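You operate a simulated robot arm through the tools that you are given. There is no shell and no other tool.

You are at the controls of a simulated two-armed robot. One attempt, no reset.

## Task
Read out the warmer wall logger, then put it back.
Fine: two loggers sit in sleeves in the wall. Lay the warmer in the black dock, press the green key, slide it home in its own sleeve, then press the white key to clear the screen.

The check looks at the end state, three seconds after you hand in, the way a careful person would. Anything else that was tipped, shoved, dropped, spilled or broken makes it a failure.

## Robot
Two 6-joint arms with two-finger parallel grippers on one trunk, on a base that drives. Base frame: it is fixed to the floor where the robot stands at the start and does not move with it; the origin is under the middle of the robot, x ahead of it, y to its left, z up. Readings come in mm, rad, newtons and seconds.
The left shoulder is at the start at [280, 185, 1130], the right one opposite. With the tool pointing down near the work surface each hand reaches from about 520 to 920 mm from the robot's upright axis, wherever it stands, measured 20 degrees to its own side. Places, roughly: black dock [700, -2300, 1000]; green key [700, -2200, 900]; white key [700, -2400, 900]. Payload 1.57 kg a hand.
Tool frame (each hand has its own): the origin (TCP) lies between the finger pads and is the grasp point; the fingertips stand 30 mm ahead of it; z points along the fingers, y is the line along which they close. Largest opening 80 mm; finger width 17, thickness 12; the body of the gripper, 40 by 82 mm, starts 80 mm behind the TCP.
Orientation is that of the tool frame in the base frame, as a unit quaternion [w, x, y, z]. With the fingers straight down and closing along the base's y, the tool's x points along the base's -x, its y along +y and its z along -z.

## Interface
- The arms move only by the tool play_rows. It takes "left_plan", "right_plan" or both (then of equal length, played together; a hand with none holds still); each is a list of rows, each an object of numbers (a shift or turn left out is 0, a gripper value left out holds the last): "hand": the gripper command, from -1 (shut) to 1 (fully open), values between in proportion; "tx", "ty", "tz": the shift along the tool's x, y, z in mm; "rx", "ry", "rz": the turn, a rotation vector about the tool's x, y, z in rad. In form: [{"hand": .., "tx": .., "ty": .., "tz": .., "rx": .., "ry": .., "rz": ..}, ...]. A call has 1 to 20 rows; each row shifts and turns the commanded pose from where the row before left it, along the tool's axes as they then stand. Rows are played at 5 a second. More than 50 mm and 0.15 rad between two rows, or a gripper value outside its range, and nothing of the call is played. Where a pose cannot be reached the arm comes as near as it can. A force on the tool above 50 N (or 10 N above the force at the start of the call, whichever is more), or a blocked arm, ends the call early, and 0.2 s more pass. Each finger travels about 153 mm/s and halts on what it meets, pressing with about 28 N; the grip force reading is that of the motor and also rises with nothing between the fingers. The clock runs only during rows and for 0.2 s after the last one: add rows that do not move to give the fingers time. The reply holds the time, the measured pose of the TCP, the force on the tool along the base axes, the opening and the grip force, in the units named above and with some noise, with the torque about the TCP (base axes, N m) and any sound that the robot's microphone picked up, and new pictures: "views" is both (left out), scene, wrist or none (wrist: the cameras of the hands that moved).
- Cameras (640 x 400 px; columns grow to the right, rows downward): "scene" is now at [236.4, -23.6, 1568.1]; the picture's right is [-0.32, -0.95, 0.00], its down [-0.71, 0.24, -0.67] and it looks along [0.63, -0.21, -0.74] (base axes); focal length 277 px, centre (320, 200). "left" rides on the left gripper at [72, 7, -122] in its tool frame; the picture's right is [-0.09, 1.00, 0.00], its down [-0.84, -0.08, -0.54] and it looks along [-0.54, -0.05, 0.84] (tool axes); focal length 238 px, centre (320, 200). "right" rides on the right gripper at [72, -7, -122] in its tool frame; the picture's right is [0.09, 1.00, 0.00], its down [-0.84, 0.08, -0.54] and it looks along [-0.54, 0.05, 0.84] (tool axes); focal length 238 px, centre (320, 200). There is no depth. A picture from a camera that has moved, and an enlarged one, comes with that camera's place and axes in the base frame and with its lens.
- raise_lower(by): slides the trunk up (or, below 0, down) by that many mm; the arms and the scene camera ride with it, the base frame stays. It gives what a move gives, with no picture.
- base_move(legs): drives the robot by 1 to 6 legs, each [ahead, turn to the left] in mm and rad, along the robot's own axes; the way and the turn of a leg run together, so that a leg with both is an arc; at most 1500 mm and 3.142 rad a leg. The arms and the cameras ride along, it lands a little off, and it stops where it bumps. It gives what a move gives, and a new picture of the scene camera.
- pan_tilt(pan, tilt): turns the head with the scene camera to pan (to the left, within 1.501 rad either way) and tilt (down, from -0.506 to 1.204), counted from straight ahead of the robot. It gives what a move gives, and a new picture of the scene camera.
- enlarge(camera, box): a new picture of the part [left, top, right, bottom] of that camera's present view, enlarged. It takes no simulated time.
- close_job(): hands the job in; it is judged then, once.

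Nothing tells you exact positions but the pictures and the camera data. Unless the task says otherwise, let go and move clear before handing in.

The tools are called after "Call:" by a JSON object that holds its "api" and its "payload". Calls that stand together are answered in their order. play_rows: Moves the arms, as the interface text tells. Its arguments: {"type":"object","properties":{"left_plan":{"type":"array","items":{"type":"object","properties":{"hand":{"type":"number"},"tx":{"type":"number"},"ty":{"type":"number"},"tz":{"type":"number"},"rx":{"type":"number"},"ry":{"type":"number"},"rz":{"type":"number"}}}},"right_plan":{"type":"array","items":{"type":"object","properties":{"hand":{"type":"number"},"tx":{"type":"number"},"ty":{"type":"number"},"tz":{"type":"number"},"rx":{"type":"number"},"ry":{"type":"number"},"rz":{"type":"number"}}}},"views":{"type":"string","enum":["both","scene","wrist","none"]}},"required":[]} The other tools are called the same way: raise_lower (by) slides the trunk up or down; base_move (legs) drives the base; pan_tilt (pan, tilt) turns the head that bears the scene camera; enlarge (camera, box) takes an enlarged picture of a part of a camera's view; close_job () hands the job in.

At the start:

```text
clock: 0.0
left_tcp_pos: [574.3, 13.4, 1304.9]
left_tool_rot: [0.0, 0.0, 1.0, 0.0]
left_wrist_force: [0.8, 0.6, -0.1]
left_wrist_torque: [0.0, 0.0, 0.03]
left_opening: 80.0
left_finger_force: 0.0
right_tcp_pos: [456.2, -402.9, 1293.7]
right_tool_rot: [0.0, -0.001, 1.0, 0.001]
right_wrist_force: [0.1, 0.6, -0.3]
right_wrist_torque: [0.0, -0.04, 0.01]
right_opening: 80.1
right_finger_force: 0.0
trunk travel left (down, up): [-825.0, 165.0]
robot x, y, heading: [1.6, -0.6, 0.0]
head pan, tilt: [-0.325, 0.841]
```

scene: 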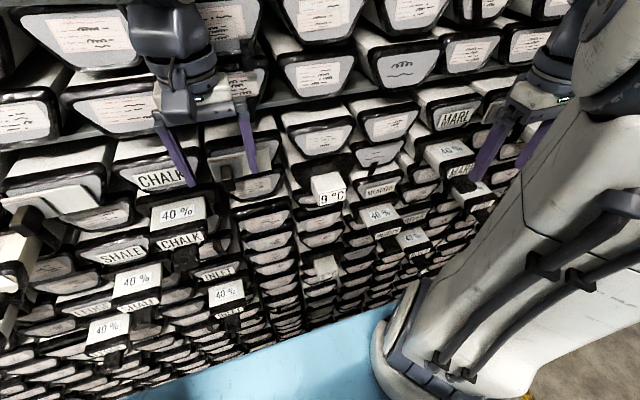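
right: 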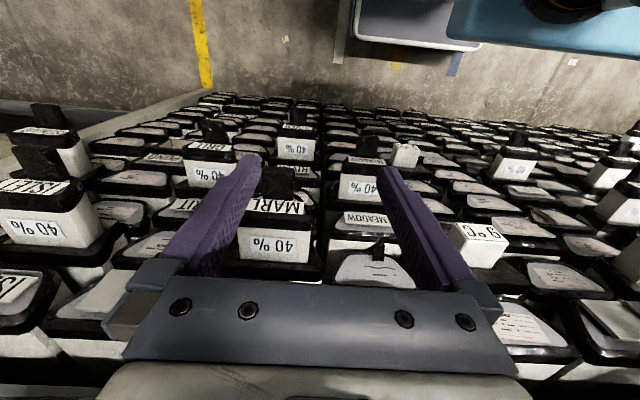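
left: 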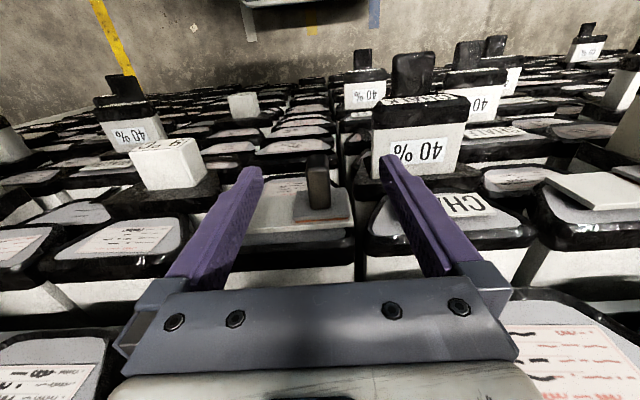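

I see a wall of drawers with many small white tags: several read "40 %" and at least one reads "9 °C". I'll look closer before moving anything.

Call:
{"api": "enlarge", "payload": {"camera": "scene", "box": [240, 120, 480, 290]}}

Call:
{"api": "enlarge", "payload": {"camera": "scene", "box": [0, 120, 280, 380]}}

Call:
{"api": "enlarge", "payload": {"camera": "right", "box": [320, 80, 640, 300]}}

Call:
{"api": "enlarge", "payload": {"camera": "left", "box": [60, 40, 380, 240]}}

```text
2.35 times, centred on (360, 205) of scene
camera zoom: at [236.4, -23.6, 1568.1], right [-0.32, -0.95, 0.0], down [-0.71, 0.24, -0.67], along [0.63, -0.21, -0.74], focal length 652 px, centre (226, 188)
```

zoom: 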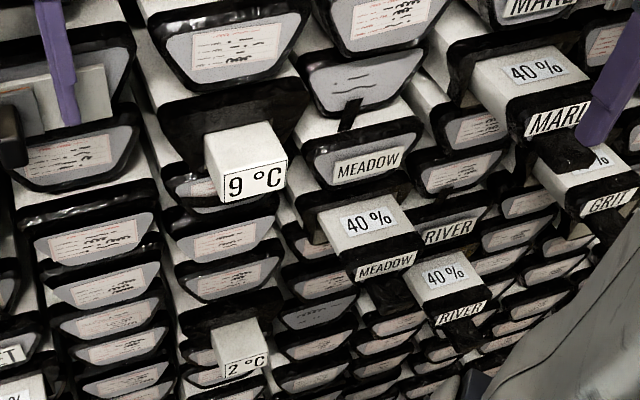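

```text
1.54 times, centred on (140, 250) of scene
camera zoom: at [236.4, -23.6, 1568.1], right [-0.32, -0.95, 0.0], down [-0.71, 0.24, -0.67], along [0.63, -0.21, -0.74], focal length 426 px, centre (597, 123)
```

zoom: 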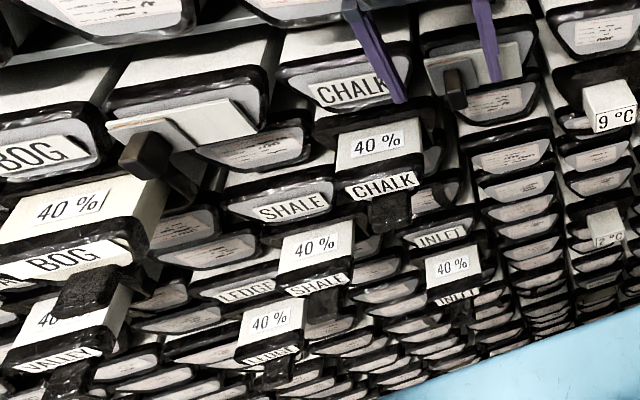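

```text
1.82 times, centred on (480, 190) of right
camera zoom: at [384.0, -408.8, 1415.3], right [-0.09, 1.0, 0.0], down [0.84, 0.08, 0.54], along [0.54, 0.05, -0.84], focal length 433 px, centre (29, 218)
```

zoom: 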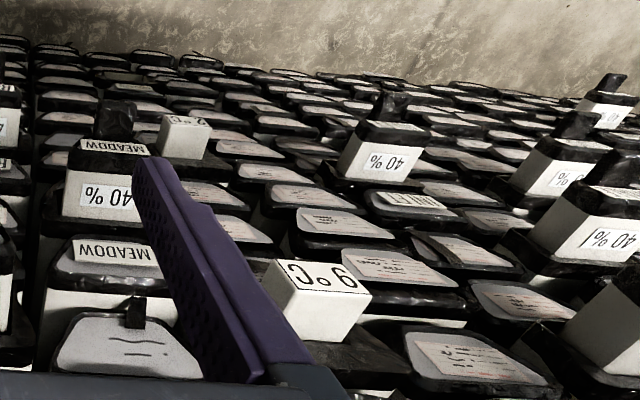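

```text
2.00 times, centred on (220, 140) of left
camera zoom: at [502.6, 20.8, 1426.4], right [0.09, 1.0, 0.0], down [0.84, -0.08, 0.54], along [0.54, -0.05, -0.84], focal length 477 px, centre (520, 320)
```

zoom: 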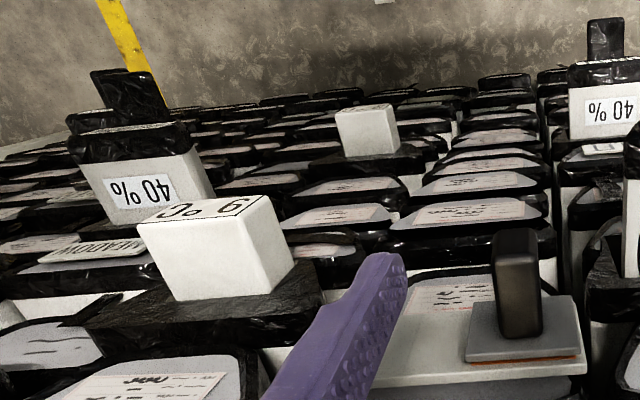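

The two loggers appear to be the "9 °C" one (upper) and the "2 °C" one (lower). I'll zoom in to be sure there are no minus signs and to triangulate.

Call:
{"api": "enlarge", "payload": {"camera": "scene", "box": [295, 155, 365, 215]}}

Call:
{"api": "enlarge", "payload": {"camera": "scene", "box": [295, 235, 365, 295]}}

Call:
{"api": "enlarge", "payload": {"camera": "left", "box": [110, 120, 230, 210]}}

Call:
{"api": "enlarge", "payload": {"camera": "left", "box": [210, 80, 290, 140]}}

Call:
{"api": "enlarge", "payload": {"camera": "right", "box": [430, 200, 530, 280]}}

Call:
{"api": "pan_tilt", "payload": {"pan": -0.2, "tilt": 0.5}}

```text
6.67 times, centred on (330, 185) of scene
camera zoom: at [236.4, -23.6, 1568.1], right [-0.32, -0.95, 0.0], down [-0.71, 0.24, -0.67], along [0.63, -0.21, -0.74], focal length 1846 px, centre (253, 300)
```

zoom: 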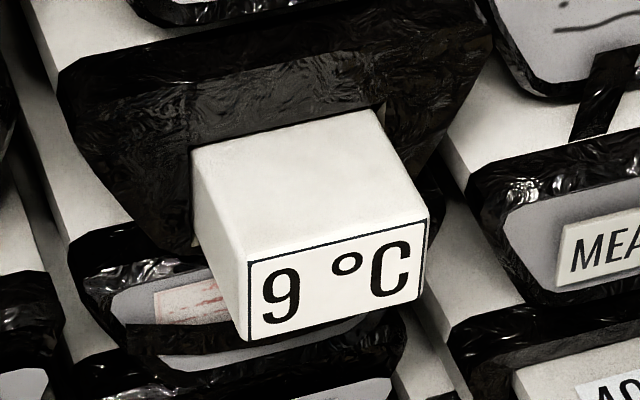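

```text
6.67 times, centred on (330, 265) of scene
camera zoom: at [236.4, -23.6, 1568.1], right [-0.32, -0.95, 0.0], down [-0.71, 0.24, -0.67], along [0.63, -0.21, -0.74], focal length 1846 px, centre (253, -233)
```

zoom: 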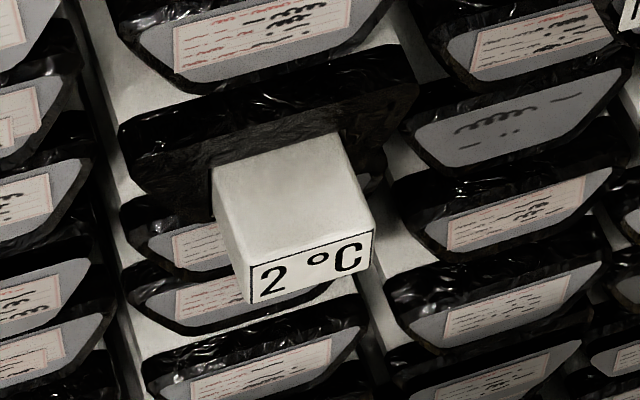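

```text
4.44 times, centred on (170, 165) of left
camera zoom: at [502.6, 20.8, 1426.4], right [0.09, 1.0, 0.0], down [0.84, -0.08, 0.54], along [0.54, -0.05, -0.84], focal length 1059 px, centre (987, 356)
```

zoom: 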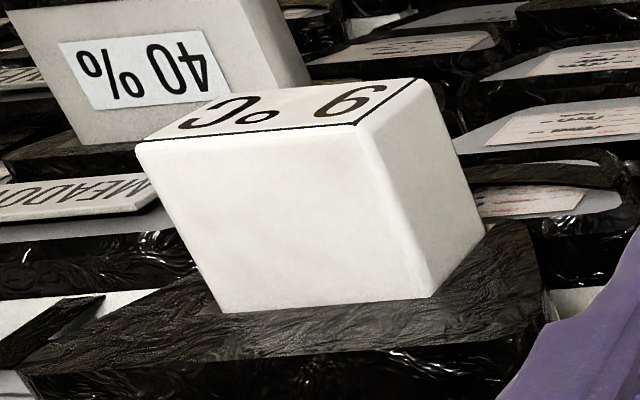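

```text
6.67 times, centred on (250, 110) of left
camera zoom: at [502.6, 20.8, 1426.4], right [0.09, 1.0, 0.0], down [0.84, -0.08, 0.54], along [0.54, -0.05, -0.84], focal length 1589 px, centre (787, 800)
```

zoom: 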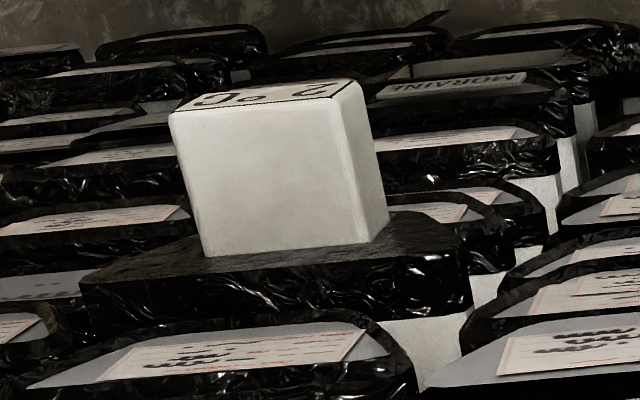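

```text
5.00 times, centred on (480, 240) of right
camera zoom: at [384.0, -408.8, 1415.3], right [-0.09, 1.0, 0.0], down [0.84, 0.08, 0.54], along [0.54, 0.05, -0.84], focal length 1192 px, centre (-480, 0)
```

zoom: 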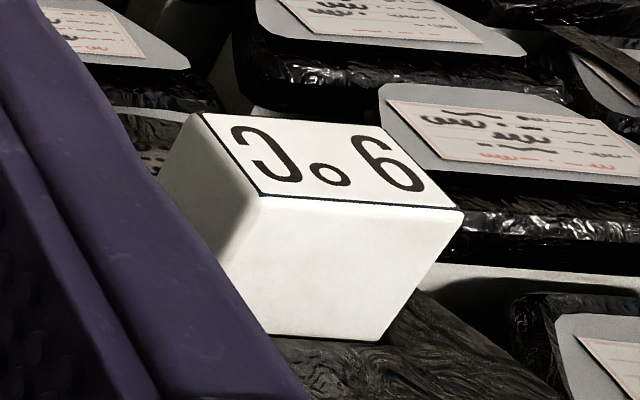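

```text
clock: 0.8
left_tcp_pos: [572.5, 14.8, 1304.1]
left_tool_rot: [0.0, 0.0, 1.0, 0.0]
left_wrist_force: [0.2, 0.4, -0.8]
left_wrist_torque: [0.03, 0.03, 0.02]
left_opening: 80.0
left_finger_force: 0.3
right_tcp_pos: [457.0, -402.3, 1294.0]
right_tool_rot: [0.0, 0.0, 1.0, -0.001]
right_wrist_force: [0.0, 0.6, -0.4]
right_wrist_torque: [0.03, 0.03, -0.02]
right_opening: 79.8
right_finger_force: 0.1
trunk travel left (down, up): [-825.0, 165.0]
robot x, y, heading: [-1.5, 3.0, 0.006]
head pan, tilt: [-0.201, 0.499]
camera scene: at [250.9, -16.6, 1597.3], right [-0.2, -0.98, 0.0], down [-0.47, 0.1, -0.88], along [0.86, -0.18, -0.48], focal length 277 px, centre (320, 200)
```

scene: 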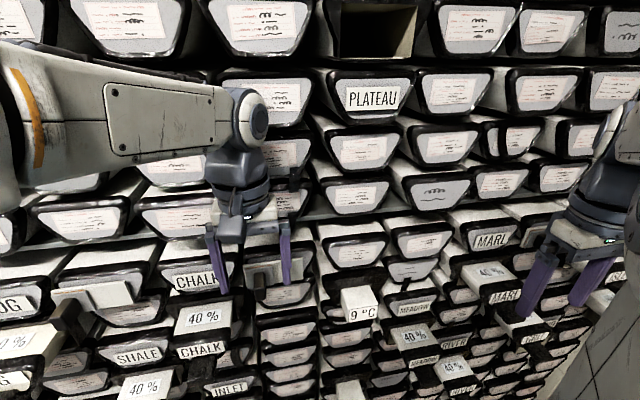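

The two-view estimate puts the 9 °C logger's front face near [579, -164, 1168] and the 2 °C one near [579, -164, 831], so the 9 °C one is the warmer. Next I look toward the dock on the right.

Call:
{"api": "pan_tilt", "payload": {"pan": -1.2, "tilt": 0.3}}

Call:
{"api": "pan_tilt", "payload": {"pan": -0.3, "tilt": 0.75}}

```text
clock: 2.1
left_tcp_pos: [573.1, 15.0, 1305.1]
left_tool_rot: [0.0, 0.001, 1.0, 0.0]
left_wrist_force: [-0.6, -0.5, 0.3]
left_wrist_torque: [0.02, 0.02, 0.01]
left_opening: 79.9
left_finger_force: 0.1
right_tcp_pos: [457.8, -402.1, 1292.5]
right_tool_rot: [0.0, -0.001, 1.0, 0.0]
right_wrist_force: [-0.7, 0.5, -0.3]
right_wrist_torque: [0.0, 0.0, 0.01]
right_opening: 79.7
right_finger_force: 0.1
trunk travel left (down, up): [-825.0, 165.0]
robot x, y, heading: [-0.8, 1.2, -0.003]
head pan, tilt: [-1.201, 0.3]
camera scene: at [195.6, -85.5, 1615.7], right [-0.93, -0.36, 0.0], down [-0.11, 0.28, -0.96], along [0.35, -0.89, -0.3], focal length 277 px, centre (320, 200)
```

scene: 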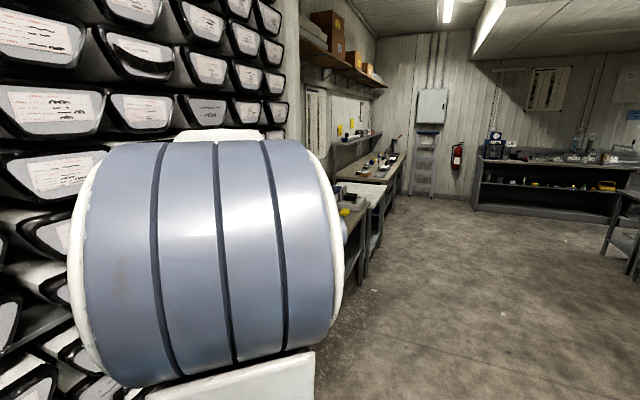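

```text
clock: 3.3
left_tcp_pos: [573.3, 15.4, 1304.8]
left_tool_rot: [0.001, 0.0, 1.0, -0.001]
left_wrist_force: [-0.2, -0.2, 0.3]
left_wrist_torque: [0.01, 0.01, -0.01]
left_opening: 80.0
left_finger_force: 0.0
right_tcp_pos: [457.4, -402.4, 1292.8]
right_tool_rot: [0.001, 0.0, 1.0, 0.0]
right_wrist_force: [0.1, -0.8, 0.8]
right_wrist_torque: [-0.03, 0.0, -0.01]
right_opening: 80.2
right_finger_force: 0.1
trunk travel left (down, up): [-825.0, 165.0]
robot x, y, heading: [1.3, 1.0, 0.003]
head pan, tilt: [-0.3, 0.75]
camera scene: at [241.0, -23.0, 1575.4], right [-0.3, -0.95, 0.0], down [-0.65, 0.2, -0.73], along [0.7, -0.22, -0.68], focal length 277 px, centre (320, 200)
```

scene: 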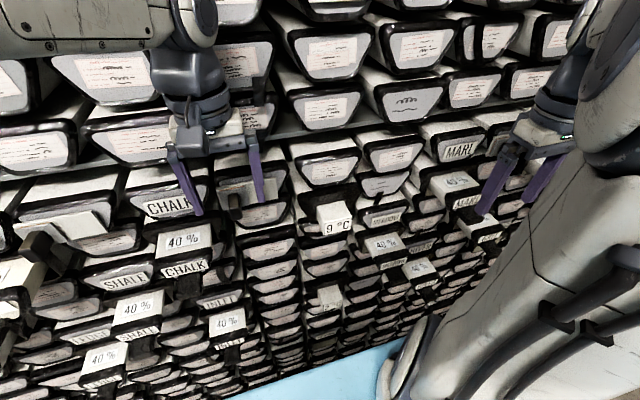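

The dock area seems to be past the wall to the right, near the benches. I back away from the wall to give the arm room to point forward.

Call:
{"api": "base_move", "payload": {"legs": [[-260, 0]]}}

```text
clock: 5.2
left_tcp_pos: [314.1, 14.6, 1303.9]
left_tool_rot: [-0.001, -0.002, 1.0, 0.0]
left_wrist_force: [0.0, -0.2, -0.5]
left_wrist_torque: [0.01, 0.0, -0.03]
left_opening: 80.2
left_finger_force: 0.1
right_tcp_pos: [198.7, -401.7, 1294.2]
right_tool_rot: [0.0, -0.001, 1.0, 0.0]
right_wrist_force: [-0.3, 0.7, 0.0]
right_wrist_torque: [0.0, 0.0, 0.01]
right_opening: 80.3
right_finger_force: 0.2
trunk travel left (down, up): [-825.0, 165.0]
robot x, y, heading: [-260.4, 1.2, 0.004]
head pan, tilt: [-0.3, 0.75]
camera scene: at [-18.2, -22.8, 1575.4], right [-0.29, -0.96, 0.0], down [-0.65, 0.2, -0.73], along [0.7, -0.22, -0.68], focal length 277 px, centre (320, 200)
```

scene: 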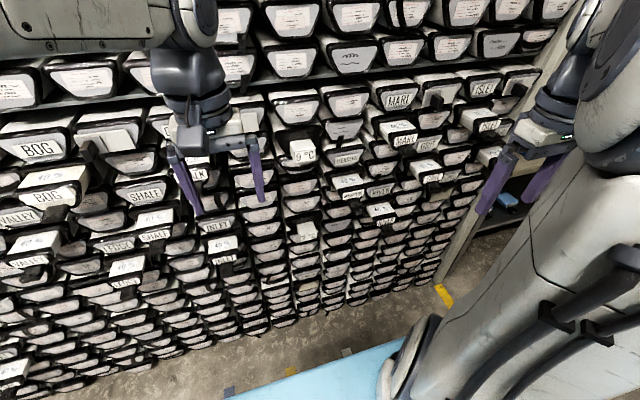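

The robot is now about 260 mm further back. I tilt the head to see the logger and its surroundings more head-on, and check the right side again.

Call:
{"api": "pan_tilt", "payload": {"pan": -0.2, "tilt": 0.45}}

Call:
{"api": "enlarge", "payload": {"camera": "scene", "box": [250, 150, 450, 275]}}

Call:
{"api": "pan_tilt", "payload": {"pan": -0.8, "tilt": 0.4}}

```text
clock: 6.0
left_tcp_pos: [314.4, 15.9, 1304.2]
left_tool_rot: [0.001, -0.002, 1.0, 0.0]
left_wrist_force: [-0.4, -0.3, 0.7]
left_wrist_torque: [-0.02, -0.03, -0.03]
left_opening: 80.0
left_finger_force: 0.1
right_tcp_pos: [197.9, -402.4, 1293.1]
right_tool_rot: [0.0, 0.0, 1.0, -0.001]
right_wrist_force: [-0.5, -0.9, 0.0]
right_wrist_torque: [0.03, -0.01, 0.02]
right_opening: 80.2
right_finger_force: 0.1
trunk travel left (down, up): [-825.0, 165.0]
robot x, y, heading: [-259.9, 0.7, 0.001]
head pan, tilt: [-0.201, 0.45]
camera scene: at [-7.7, -16.6, 1601.8], right [-0.2, -0.98, 0.0], down [-0.43, 0.09, -0.9], along [0.88, -0.18, -0.44], focal length 277 px, centre (320, 200)
```

scene: 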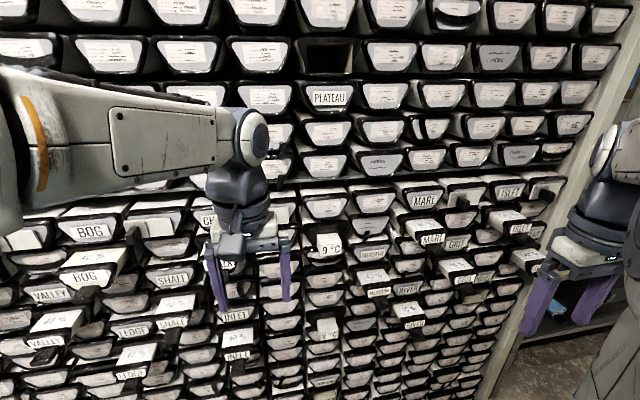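

```text
3.20 times, centred on (350, 212) of scene
camera zoom: at [-7.7, -16.6, 1601.8], right [-0.2, -0.98, 0.0], down [-0.43, 0.09, -0.9], along [0.88, -0.18, -0.44], focal length 886 px, centre (224, 160)
```

zoom: 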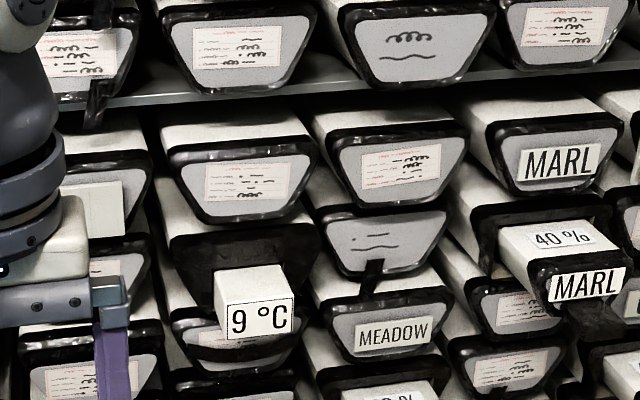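

```text
clock: 7.0
left_tcp_pos: [314.4, 15.6, 1305.5]
left_tool_rot: [0.0, -0.001, 1.0, 0.0]
left_wrist_force: [0.4, 0.5, -0.8]
left_wrist_torque: [-0.01, -0.03, -0.01]
left_opening: 80.2
left_finger_force: 0.0
right_tcp_pos: [198.9, -401.6, 1293.4]
right_tool_rot: [0.0, -0.001, 1.0, -0.001]
right_wrist_force: [-0.4, 0.0, 0.2]
right_wrist_torque: [0.06, 0.02, 0.02]
right_opening: 80.3
right_finger_force: 0.1
trunk travel left (down, up): [-825.0, 165.0]
robot x, y, heading: [-258.9, -2.4, -0.0]
head pan, tilt: [-0.799, 0.4]
camera scene: at [-33.0, -64.7, 1606.5], right [-0.72, -0.7, 0.0], down [-0.27, 0.28, -0.92], along [0.64, -0.66, -0.39], focal length 277 px, centre (320, 200)
```

scene: 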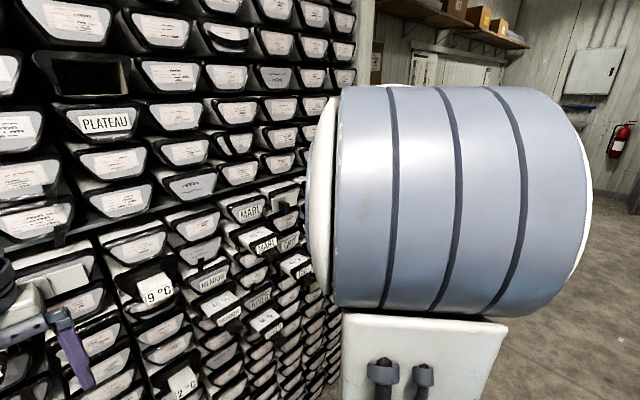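

The 9 °C logger protrudes about 40 mm from a dark sleeve at roughly [579, -164, 1164], about 55 mm wide. Before grasping, I'll drive over to see the dock and keys so I can choose a suitable grasp.

Call:
{"api": "base_move", "payload": {"legs": [[0, -1.571], [1200, 0]]}}

Call:
{"api": "pan_tilt", "payload": {"pan": 0.6, "tilt": 0.4}}

```text
clock: 16.8
left_tcp_pos: [-217.3, -1773.0, 1304.8]
left_tool_rot: [0.0, 0.703, 0.712, -0.001]
left_wrist_force: [0.1, -0.6, 0.3]
left_wrist_torque: [-0.03, 0.04, 0.02]
left_opening: 80.2
left_finger_force: 0.1
right_tcp_pos: [-635.6, -1660.4, 1292.8]
right_tool_rot: [-0.001, 0.703, 0.711, -0.001]
right_wrist_force: [0.4, 0.3, 0.0]
right_wrist_torque: [0.02, 0.0, 0.0]
right_opening: 80.0
right_finger_force: 0.1
trunk travel left (down, up): [-825.0, 165.0]
robot x, y, heading: [-238.7, -1200.5, -1.559]
head pan, tilt: [-0.799, 0.4]
camera scene: at [-301.3, -1422.7, 1606.5], right [-0.71, 0.71, 0.0], down [0.28, 0.27, -0.92], along [-0.65, -0.65, -0.39], focal length 277 px, centre (320, 200)
```

scene: 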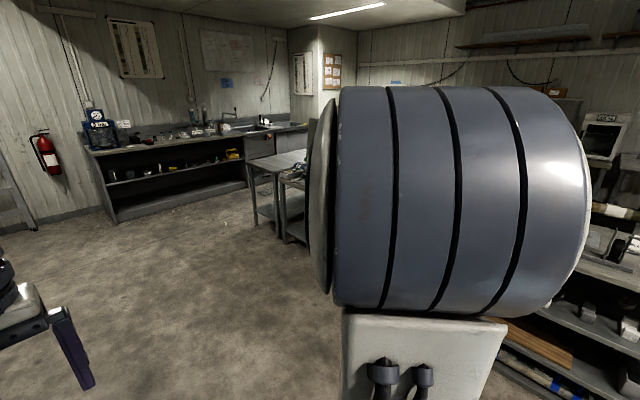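

```text
clock: 18.4
left_tcp_pos: [-217.0, -1772.4, 1304.6]
left_tool_rot: [0.0, 0.703, 0.711, 0.0]
left_wrist_force: [0.3, -0.4, 0.0]
left_wrist_torque: [0.0, -0.03, -0.02]
left_opening: 80.2
left_finger_force: 0.0
right_tcp_pos: [-635.5, -1661.2, 1292.9]
right_tool_rot: [0.0, 0.703, 0.711, 0.0]
right_wrist_force: [-0.7, 0.4, 0.1]
right_wrist_torque: [0.01, -0.02, -0.02]
right_opening: 80.0
right_finger_force: 0.1
trunk travel left (down, up): [-825.0, 165.0]
robot x, y, heading: [-239.0, -1195.5, -1.557]
head pan, tilt: [0.6, 0.4]
camera scene: at [-182.5, -1433.3, 1606.5], right [-0.82, -0.57, 0.0], down [-0.22, 0.32, -0.92], along [0.53, -0.75, -0.39], focal length 277 px, centre (320, 200)
```

scene: 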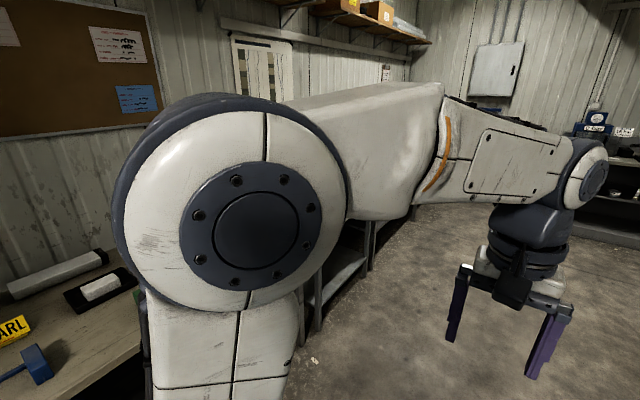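

There's a bench ahead on the left with a black tray-like item and a green thing. I'll drive on to stand in front of it and face it.

Call:
{"api": "base_move", "payload": {"legs": [[1080, 0], [0, 1.559]]}}

Call:
{"api": "pan_tilt", "payload": {"pan": 0.0, "tilt": 0.6}}

```text
clock: 27.7
left_tcp_pos: [352.2, -2252.5, 1305.2]
left_tool_rot: [0.0, -0.005, 1.0, 0.0]
left_wrist_force: [0.1, 0.4, -0.2]
left_wrist_torque: [-0.02, 0.0, 0.0]
left_opening: 80.2
left_finger_force: 0.0
right_tcp_pos: [238.8, -2672.7, 1293.9]
right_tool_rot: [0.0, -0.004, 1.0, 0.0]
right_wrist_force: [-0.9, -0.5, -0.3]
right_wrist_torque: [-0.01, -0.03, -0.01]
right_opening: 80.0
right_finger_force: 0.1
trunk travel left (down, up): [-825.0, 165.0]
robot x, y, heading: [-220.4, -2273.1, 0.01]
head pan, tilt: [0.6, 0.4]
camera scene: at [16.5, -2217.0, 1606.5], right [0.57, -0.82, 0.0], down [-0.32, -0.22, -0.92], along [0.76, 0.53, -0.39], focal length 277 px, centre (320, 200)
```

scene: 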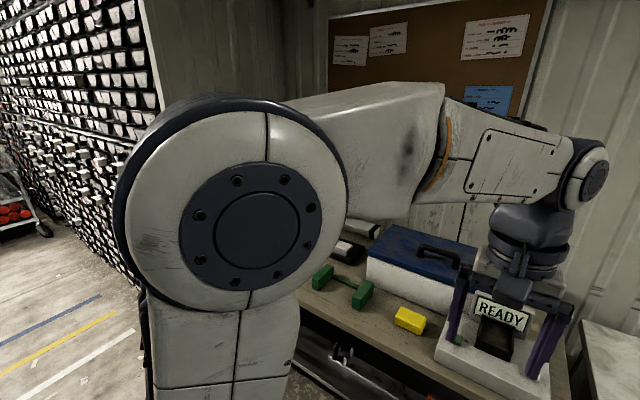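

```text
clock: 28.7
left_tcp_pos: [351.8, -2253.6, 1304.1]
left_tool_rot: [0.0, -0.005, 1.0, 0.0]
left_wrist_force: [-0.1, -0.5, -0.2]
left_wrist_torque: [0.0, 0.01, 0.03]
left_opening: 79.9
left_finger_force: 0.1
right_tcp_pos: [238.8, -2672.6, 1292.9]
right_tool_rot: [0.001, -0.004, 1.0, 0.0]
right_wrist_force: [-0.3, 0.5, 0.4]
right_wrist_torque: [-0.02, 0.01, -0.02]
right_opening: 80.0
right_finger_force: 0.0
trunk travel left (down, up): [-825.0, 165.0]
robot x, y, heading: [-223.2, -2269.4, 0.009]
head pan, tilt: [0.0, 0.6]
camera scene: at [28.9, -2269.1, 1588.3], right [0.01, -1.0, 0.0], down [-0.56, -0.01, -0.83], along [0.83, 0.01, -0.56], focal length 277 px, centre (320, 200)
```

scene: 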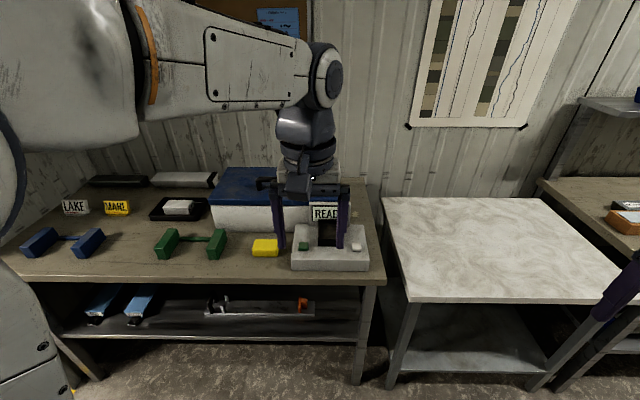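

Call:
{"api": "enlarge", "payload": {"camera": "scene", "box": [230, 170, 400, 280]}}

Call:
{"api": "enlarge", "payload": {"camera": "left", "box": [0, 0, 640, 400]}}

Call:
{"api": "enlarge", "payload": {"camera": "right", "box": [0, 0, 640, 400]}}

```text
3.64 times, centred on (315, 225) of scene
camera zoom: at [28.9, -2269.1, 1588.3], right [0.01, -1.0, 0.0], down [-0.56, -0.01, -0.83], along [0.83, 0.01, -0.56], focal length 1007 px, centre (338, 109)
```

zoom: 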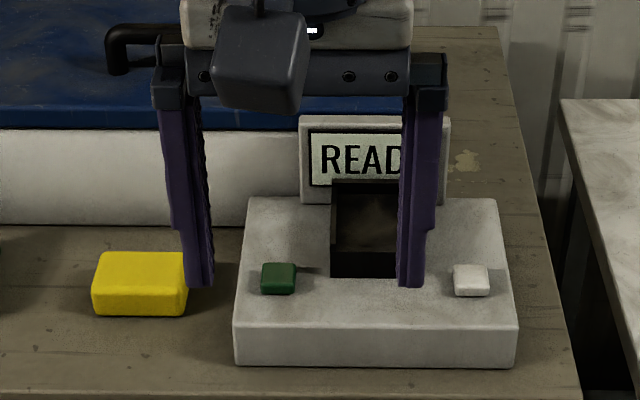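

```text
1.00 times, centred on (320, 200) of left (not enlarged: the box is as wide or as high as the picture)
camera zoom: at [281.2, -2247.8, 1426.4], right [0.08, 1.0, 0.0], down [0.84, -0.07, 0.54], along [0.54, -0.05, -0.84], focal length 238 px, centre (320, 200)
```

zoom: 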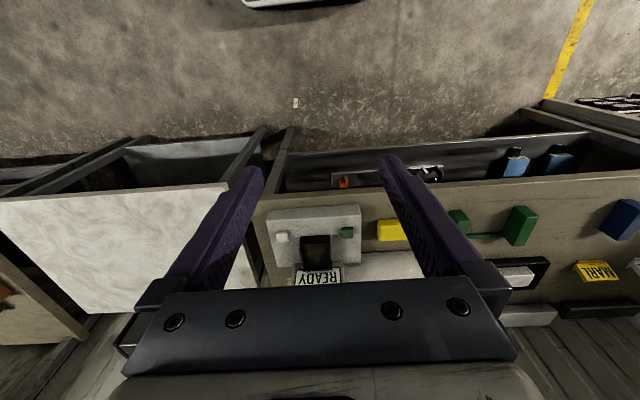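

```text
1.00 times, centred on (320, 200) of right (not enlarged: the box is as wide or as high as the picture)
camera zoom: at [166.2, -2678.4, 1415.3], right [-0.1, 0.99, 0.0], down [0.84, 0.08, 0.54], along [0.54, 0.05, -0.84], focal length 238 px, centre (320, 200)
```

zoom: 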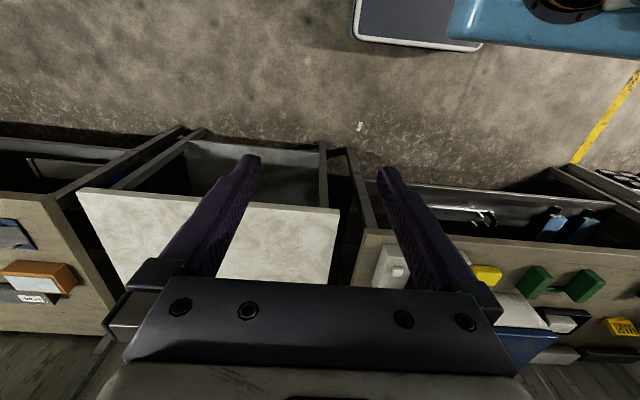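

The dock is on the bench: a white unit with a green key (left), a white key (right), a black open recess and a screen reading "READY". I move the left hand aside to see the recess unobstructed.

Call:
{"api": "play_rows", "payload": {"left_plan": [{"ty": 50}, {"ty": 50}, {"ty": 50}, {"ty": 50}, {"ty": 50}, {}], "views": "none"}}

Call:
{"api": "enlarge", "payload": {"camera": "scene", "box": [270, 170, 400, 280]}}

Call:
{"api": "enlarge", "payload": {"camera": "left", "box": [60, 180, 260, 320]}}

Call:
{"api": "enlarge", "payload": {"camera": "right", "box": [360, 220, 520, 320]}}

```text
clock: 30.1
left_tcp_pos: [351.5, -2002.3, 1304.2]
left_tool_rot: [0.0, -0.005, 1.0, 0.0]
left_wrist_force: [-0.1, 0.4, -0.7]
left_wrist_torque: [0.0, 0.01, -0.01]
left_opening: 80.1
left_finger_force: 0.1
right_tcp_pos: [238.2, -2672.7, 1293.1]
right_tool_rot: [0.0, -0.004, 1.0, -0.001]
right_wrist_force: [-0.1, -0.3, -0.1]
right_wrist_torque: [0.0, -0.01, 0.01]
right_opening: 80.2
right_finger_force: 0.1
trunk travel left (down, up): [-825.0, 165.0]
robot x, y, heading: [-219.2, -2274.0, 0.006]
head pan, tilt: [0.0, 0.6]
```

```text
3.64 times, centred on (335, 225) of scene
camera zoom: at [28.9, -2268.9, 1588.3], right [0.01, -1.0, 0.0], down [-0.56, 0.0, -0.83], along [0.82, 0.01, -0.56], focal length 1007 px, centre (266, 109)
```

zoom: 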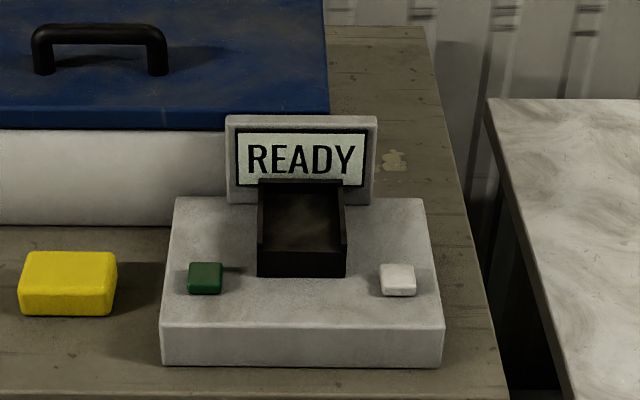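

```text
2.86 times, centred on (160, 250) of left
camera zoom: at [280.0, -1996.5, 1425.1], right [0.08, 1.0, 0.0], down [0.84, -0.07, 0.54], along [0.54, -0.05, -0.84], focal length 681 px, centre (777, 57)
```

zoom: 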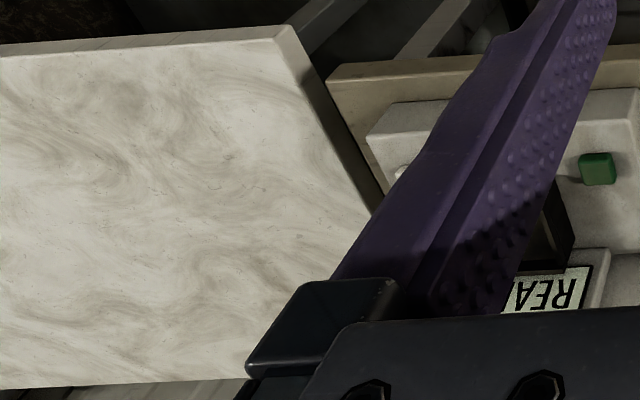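

```text
4.00 times, centred on (440, 270) of right
camera zoom: at [166.2, -2678.2, 1415.4], right [-0.1, 0.99, 0.0], down [0.84, 0.08, 0.54], along [0.54, 0.05, -0.84], focal length 953 px, centre (-160, -80)
```

zoom: 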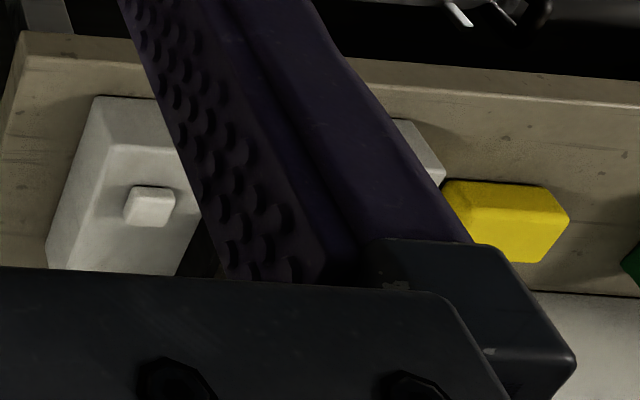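

Call:
{"api": "enlarge", "payload": {"camera": "scene", "box": [312, 200, 362, 232]}}

Call:
{"api": "pan_tilt", "payload": {"pan": 0.0, "tilt": 0.8}}

```text
12.50 times, centred on (337, 216) of scene
camera zoom: at [28.9, -2268.9, 1588.3], right [0.01, -1.0, 0.0], down [-0.56, 0.0, -0.83], along [0.82, 0.01, -0.56], focal length 3462 px, centre (108, 0)
```

zoom: 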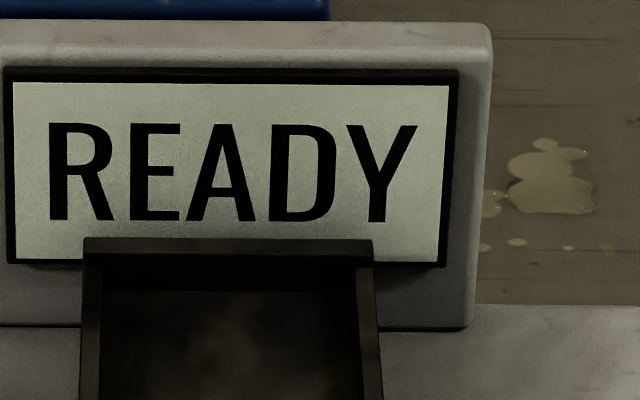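

```text
clock: 30.8
left_tcp_pos: [351.2, -2002.4, 1303.7]
left_tool_rot: [0.0, -0.004, 1.0, 0.0]
left_wrist_force: [0.5, 0.8, -0.5]
left_wrist_torque: [0.01, -0.01, 0.02]
left_opening: 80.1
left_finger_force: 0.0
right_tcp_pos: [238.5, -2671.7, 1292.8]
right_tool_rot: [0.0, -0.004, 1.0, 0.0]
right_wrist_force: [0.2, -0.2, 0.6]
right_wrist_torque: [-0.02, 0.0, -0.01]
right_opening: 79.9
right_finger_force: 0.0
trunk travel left (down, up): [-825.0, 165.0]
robot x, y, heading: [-224.9, -2276.4, 0.002]
head pan, tilt: [0.0, 0.799]
camera scene: at [21.2, -2269.2, 1571.4], right [0.01, -1.0, 0.0], down [-0.72, -0.01, -0.7], along [0.7, 0.01, -0.72], focal length 277 px, centre (320, 200)
```

scene: 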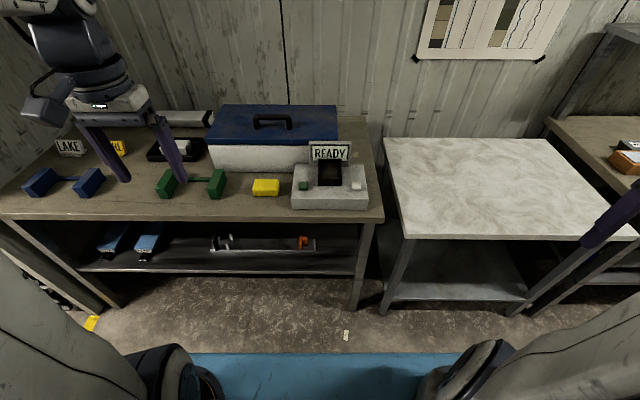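

Call:
{"api": "enlarge", "payload": {"camera": "scene", "box": [284, 135, 380, 215]}}

Call:
{"api": "enlarge", "payload": {"camera": "scene", "box": [310, 152, 350, 192]}}

```text
5.00 times, centred on (332, 175) of scene
camera zoom: at [21.2, -2269.2, 1571.4], right [0.01, -1.0, 0.0], down [-0.72, -0.01, -0.7], along [0.7, 0.01, -0.72], focal length 1385 px, centre (260, 325)
```

zoom: 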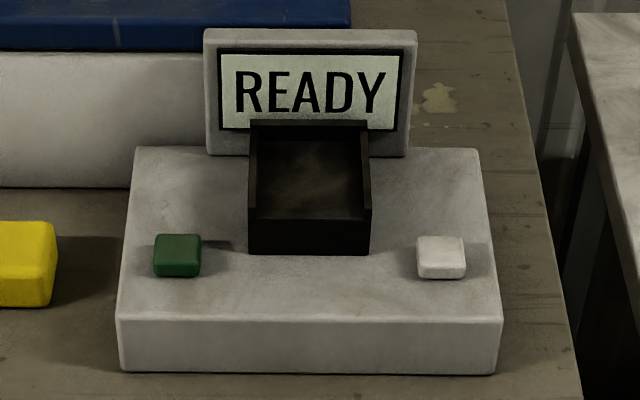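

```text
10.00 times, centred on (330, 172) of scene
camera zoom: at [21.2, -2269.2, 1571.4], right [0.01, -1.0, 0.0], down [-0.72, -0.01, -0.7], along [0.7, 0.01, -0.72], focal length 2769 px, centre (220, 480)
```

zoom: 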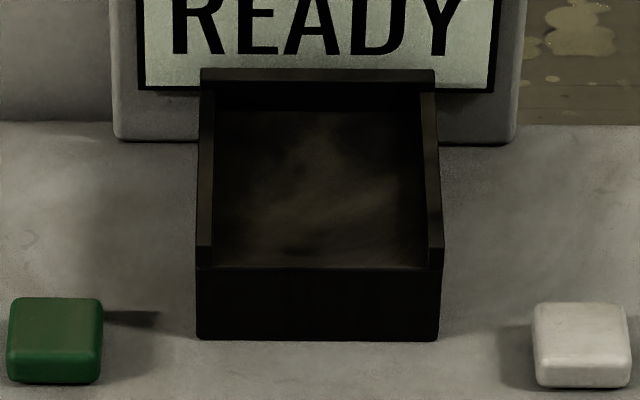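

The dock is a black block with a raised floor, low side lips and an open front (floor near z≈963, front edge x≈710, centre y≈-2293). Green key ≈[702,-2205,942], white key ≈[701,-2380,941]. My plan is to grip the logger by its sides with the right hand pointing forward and use the left hand, pointing down, for the keys. Now I drive back to the wall.

Call:
{"api": "base_move", "payload": {"legs": [[0, 1.569], [1140, 0], [1140, 0], [0, -1.571]]}}

```text
clock: 49.7
left_tcp_pos: [305.9, 277.6, 1303.3]
left_tool_rot: [0.0, -0.004, 1.0, 0.001]
left_wrist_force: [-0.5, -0.2, 0.5]
left_wrist_torque: [0.01, 0.04, 0.04]
left_opening: 80.1
left_finger_force: 0.1
right_tcp_pos: [194.4, -391.2, 1292.8]
right_tool_rot: [0.0, -0.004, 1.0, -0.001]
right_wrist_force: [0.3, 0.1, 0.4]
right_wrist_torque: [0.01, 0.01, -0.01]
right_opening: 80.1
right_finger_force: 0.0
trunk travel left (down, up): [-825.0, 165.0]
robot x, y, heading: [-265.9, 10.1, 0.009]
head pan, tilt: [0.0, 0.799]
camera scene: at [-24.6, 10.6, 1571.4], right [0.01, -1.0, 0.0], down [-0.72, -0.01, -0.7], along [0.7, 0.01, -0.72], focal length 277 px, centre (320, 200)
```

scene: 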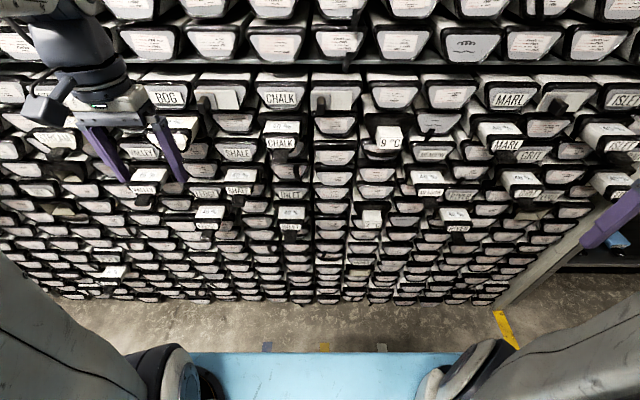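

I'm back in front of the wall. I bring the right hand forward and in line with the logger, still pointing down, and then pitch it forward.

Call:
{"api": "play_rows", "payload": {"right_plan": [{"tx": -40, "ty": 25}, {"tx": -40, "ty": 25}, {"tx": -40, "ty": 25}, {"tx": -40, "ty": 25}, {"tx": -40, "ty": 25}, {"tx": -20, "ty": 45}, {"tx": 0, "ty": 45}, {}], "views": "none"}}

Call:
{"api": "play_rows", "payload": {"right_plan": [{"ry": -0.1428}, {"ry": -0.1428}, {"ry": -0.1428}, {"ry": -0.1428}, {"ry": -0.1428}, {"ry": -0.1428}, {"ry": -0.1428}, {"ry": -0.1428}, {"ry": -0.1428}, {"ry": -0.1428}, {"ry": -0.1428}, {}], "views": "both"}}

```text
clock: 51.5
left_tcp_pos: [306.6, 277.8, 1303.5]
left_tool_rot: [0.0, -0.004, 1.0, 0.0]
left_wrist_force: [0.6, 0.1, 0.1]
left_wrist_torque: [-0.05, 0.03, 0.03]
left_opening: 80.2
left_finger_force: 0.1
right_tcp_pos: [412.3, -171.0, 1291.0]
right_tool_rot: [0.0, -0.003, 1.0, 0.001]
right_wrist_force: [-0.2, 0.4, 1.2]
right_wrist_torque: [0.0, 0.01, 0.01]
right_opening: 79.9
right_finger_force: 0.1
trunk travel left (down, up): [-825.0, 165.0]
robot x, y, heading: [-268.8, 12.5, 0.006]
head pan, tilt: [0.0, 0.799]
```

```text
clock: 54.1
left_tcp_pos: [305.8, 277.0, 1304.8]
left_tool_rot: [0.0, -0.005, 1.0, 0.0]
left_wrist_force: [0.4, -0.1, 0.1]
left_wrist_torque: [0.01, -0.02, 0.02]
left_opening: 80.1
left_finger_force: 0.1
right_tcp_pos: [469.3, -174.7, 1325.9]
right_tool_rot: [0.706, -0.002, 0.708, 0.002]
right_wrist_force: [0.2, 0.6, 0.5]
right_wrist_torque: [-0.03, -0.02, -0.01]
right_opening: 79.9
right_finger_force: 0.1
right hand out of reach, approached as far as the arm can: row 9, 10, 11
trunk travel left (down, up): [-825.0, 165.0]
robot x, y, heading: [-268.7, 6.8, 0.006]
head pan, tilt: [0.0, 0.799]
camera scene: at [-24.3, 10.6, 1571.3], right [0.01, -1.0, 0.0], down [-0.72, -0.01, -0.7], along [0.7, 0.01, -0.72], focal length 277 px, centre (320, 200)
camera right: at [345.0, -182.6, 1255.0], right [-0.01, 1.0, -0.09], down [-0.54, 0.07, 0.84], along [0.84, 0.06, 0.54], focal length 238 px, centre (320, 200)
```

scene: 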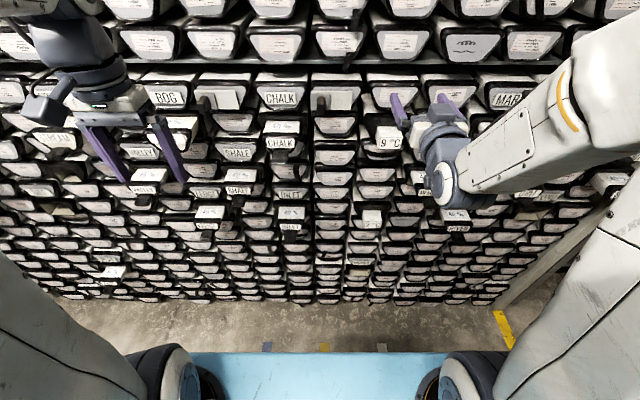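
right: 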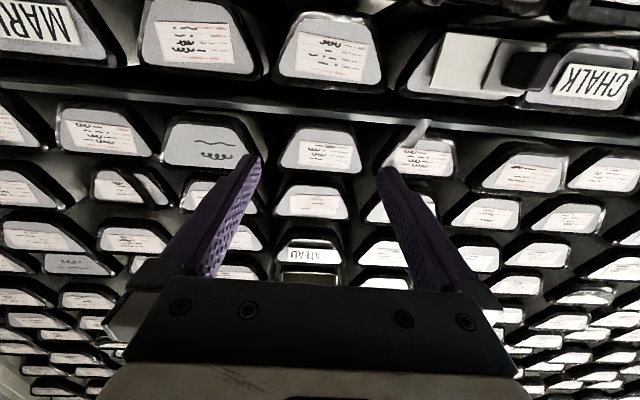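

The hand points forward, though it stopped short of the folded pose for reach reasons. I'll check the commanded pose, lower toward logger height, and test rolling so that the wrist camera sits on top.

Call:
{"api": "play_rows", "payload": {"right_plan": [{"tz": 30}, {"tz": 20}, {"rz": 0.15}, {"rz": 0.15}, {"rz": 0.15}, {"rz": 0.15}, {}], "views": "none"}}

```text
clock: 55.7
left_tcp_pos: [304.9, 276.9, 1304.5]
left_tool_rot: [0.0, -0.004, 1.0, -0.001]
left_wrist_force: [-0.1, 0.4, -0.1]
left_wrist_torque: [-0.01, 0.04, 0.02]
left_opening: 80.1
left_finger_force: 0.1
right_tcp_pos: [518.6, -175.0, 1328.0]
right_tool_rot: [0.674, 0.208, 0.676, 0.212]
right_wrist_force: [-0.3, -0.4, -0.3]
right_wrist_torque: [0.02, -0.02, 0.0]
right_opening: 80.2
right_finger_force: 0.0
trunk travel left (down, up): [-825.0, 165.0]
robot x, y, heading: [-271.7, 6.0, 0.009]
head pan, tilt: [0.0, 0.799]
```

Commands follow the reached pose. I continue the roll to a full half turn with a small retreat.

Call:
{"api": "play_rows", "payload": {"right_plan": [{"tz": -40, "rz": 0.1495}, {"rz": 0.1495}, {"rz": 0.1495}, {"rz": 0.1495}, {"rz": 0.1495}, {"rz": 0.1495}, {"rz": 0.1495}, {"rz": 0.1495}, {"rz": 0.1495}, {"rz": 0.1495}, {"rz": 0.1495}, {"rz": 0.1495}, {"rz": 0.1495}, {"rz": 0.1495}, {"rz": 0.1495}, {"rz": 0.1495}, {"rz": 0.1495}, {}], "views": "both"}}

```text
clock: 59.5
left_tcp_pos: [305.2, 276.9, 1303.4]
left_tool_rot: [0.0, -0.005, 1.0, 0.0]
left_wrist_force: [0.2, 0.3, -1.1]
left_wrist_torque: [0.01, -0.04, 0.0]
left_opening: 80.2
left_finger_force: 0.0
right_tcp_pos: [475.7, -141.2, 1340.2]
right_tool_rot: [0.009, 0.709, 0.0, 0.705]
right_wrist_force: [0.1, -0.6, 0.6]
right_wrist_torque: [0.01, 0.01, -0.01]
right_opening: 80.1
right_finger_force: 0.0
right hand out of reach, approached as far as the arm can: row 17
trunk travel left (down, up): [-825.0, 165.0]
robot x, y, heading: [-268.0, 6.2, 0.007]
head pan, tilt: [0.0, 0.799]
camera scene: at [-24.9, 10.9, 1571.4], right [0.01, -1.0, 0.0], down [-0.72, -0.01, -0.7], along [0.7, 0.01, -0.72], focal length 277 px, centre (320, 200)
camera right: at [352.9, -131.7, 1412.1], right [-0.01, -0.99, 0.1], down [-0.55, -0.08, -0.83], along [0.84, -0.07, -0.54], focal length 238 px, centre (320, 200)
```

scene: 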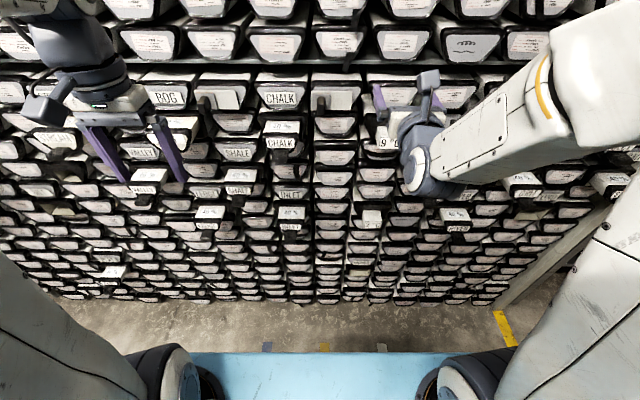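
right: 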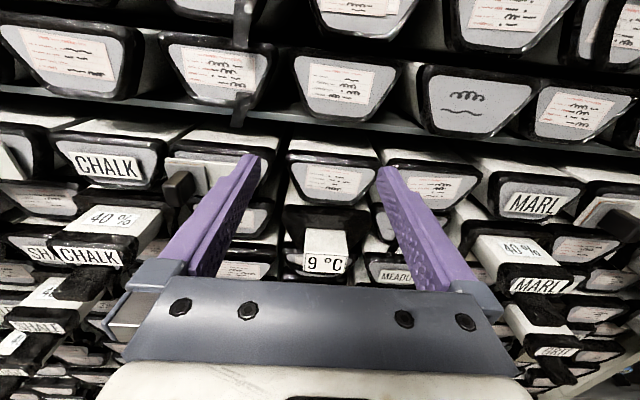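

The camera is now on top with a clear view of the 9 °C logger between the fingers. I take a close-up to refine its position.

Call:
{"api": "enlarge", "payload": {"camera": "right", "box": [270, 180, 380, 285]}}

Call:
{"api": "enlarge", "payload": {"camera": "scene", "box": [360, 110, 420, 160]}}

```text
3.81 times, centred on (325, 232) of right
camera zoom: at [352.9, -131.7, 1412.1], right [-0.01, -0.99, 0.1], down [-0.55, -0.08, -0.83], along [0.84, -0.07, -0.54], focal length 908 px, centre (301, 76)
```

zoom: 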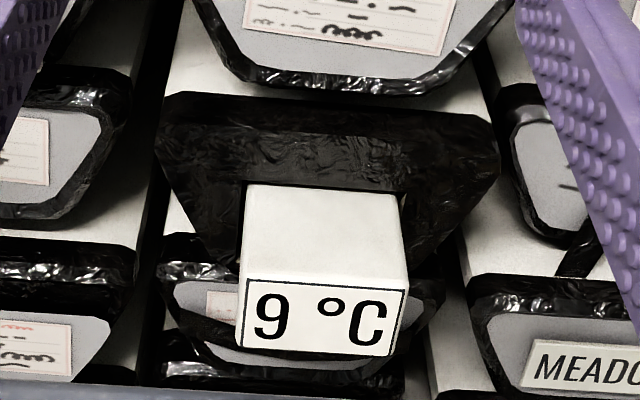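

```text
8.00 times, centred on (390, 135) of scene
camera zoom: at [-24.9, 10.9, 1571.4], right [0.01, -1.0, 0.0], down [-0.72, -0.01, -0.7], along [0.7, 0.01, -0.72], focal length 2216 px, centre (-240, 720)
```

zoom: 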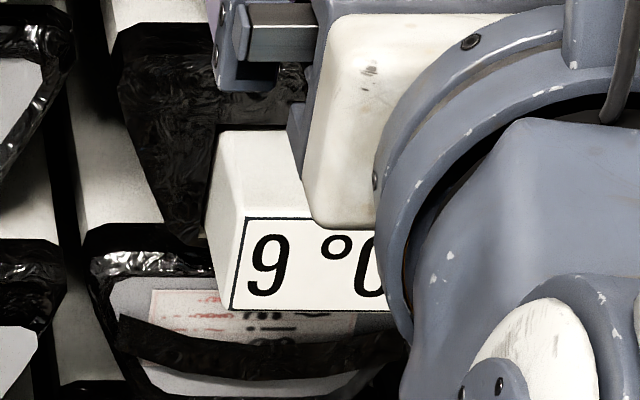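

From this view the logger front spans y≈-140 to -197 and z≈1145 to 1180, with the sleeve face at x≈632, so it protrudes about 53 mm. I square up the hand and descend in front of it, still clear.

Call:
{"api": "play_rows", "payload": {"right_plan": [{"rx": 0.013, "ry": 0.006, "rz": 0.013, "tz": 20}, {"ty": 26, "tx": -34}, {"tx": -45}, {"tx": -45}, {"tx": -45}, {}], "views": "both"}}

Call:
{"api": "enlarge", "payload": {"camera": "right", "box": [230, 110, 410, 230]}}

```text
clock: 60.9
left_tcp_pos: [306.0, 278.3, 1303.6]
left_tool_rot: [0.0, -0.004, 1.0, 0.0]
left_wrist_force: [0.6, -0.2, -1.1]
left_wrist_torque: [-0.03, 0.0, 0.0]
left_opening: 79.9
left_finger_force: 0.1
right_tcp_pos: [505.6, -60.3, 1247.8]
right_tool_rot: [0.0, 0.708, 0.006, 0.706]
right_wrist_force: [1.3, -0.1, 0.1]
right_wrist_torque: [-0.03, -0.01, -0.04]
right_opening: 79.9
right_finger_force: 0.1
right hand out of reach, approached as far as the arm can: row 1, 2, 3, 4, 5
trunk travel left (down, up): [-825.0, 165.0]
robot x, y, heading: [-267.4, 9.1, 0.005]
head pan, tilt: [0.0, 0.799]
camera scene: at [-24.3, 10.8, 1571.3], right [0.01, -1.0, 0.0], down [-0.72, -0.01, -0.7], along [0.7, 0.01, -0.72], focal length 277 px, centre (320, 200)
camera right: at [382.8, -53.9, 1320.7], right [0.01, -0.99, 0.1], down [-0.54, -0.09, -0.83], along [0.84, -0.05, -0.54], focal length 238 px, centre (320, 200)
```

scene: 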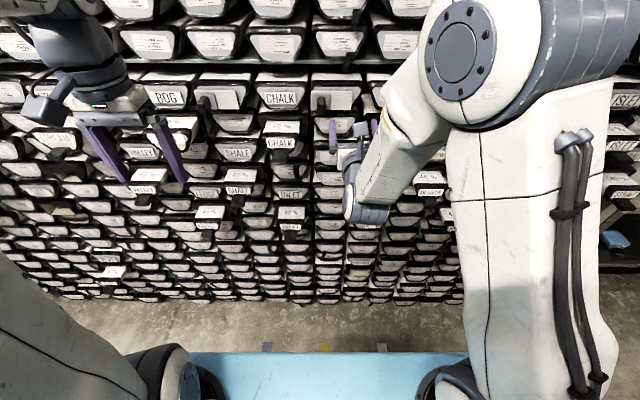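
right: 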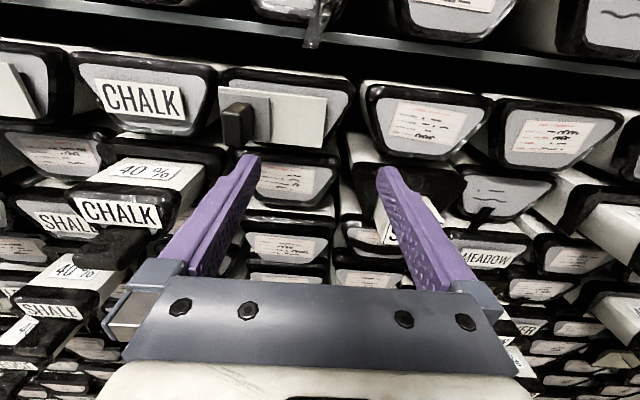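

```text
3.33 times, centred on (320, 170) of right
camera zoom: at [382.8, -53.9, 1320.7], right [0.01, -0.99, 0.1], down [-0.54, -0.09, -0.83], along [0.84, -0.05, -0.54], focal length 794 px, centre (320, 300)
```

zoom: 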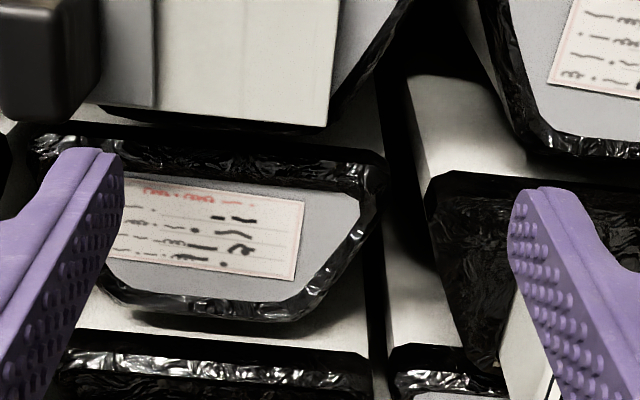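

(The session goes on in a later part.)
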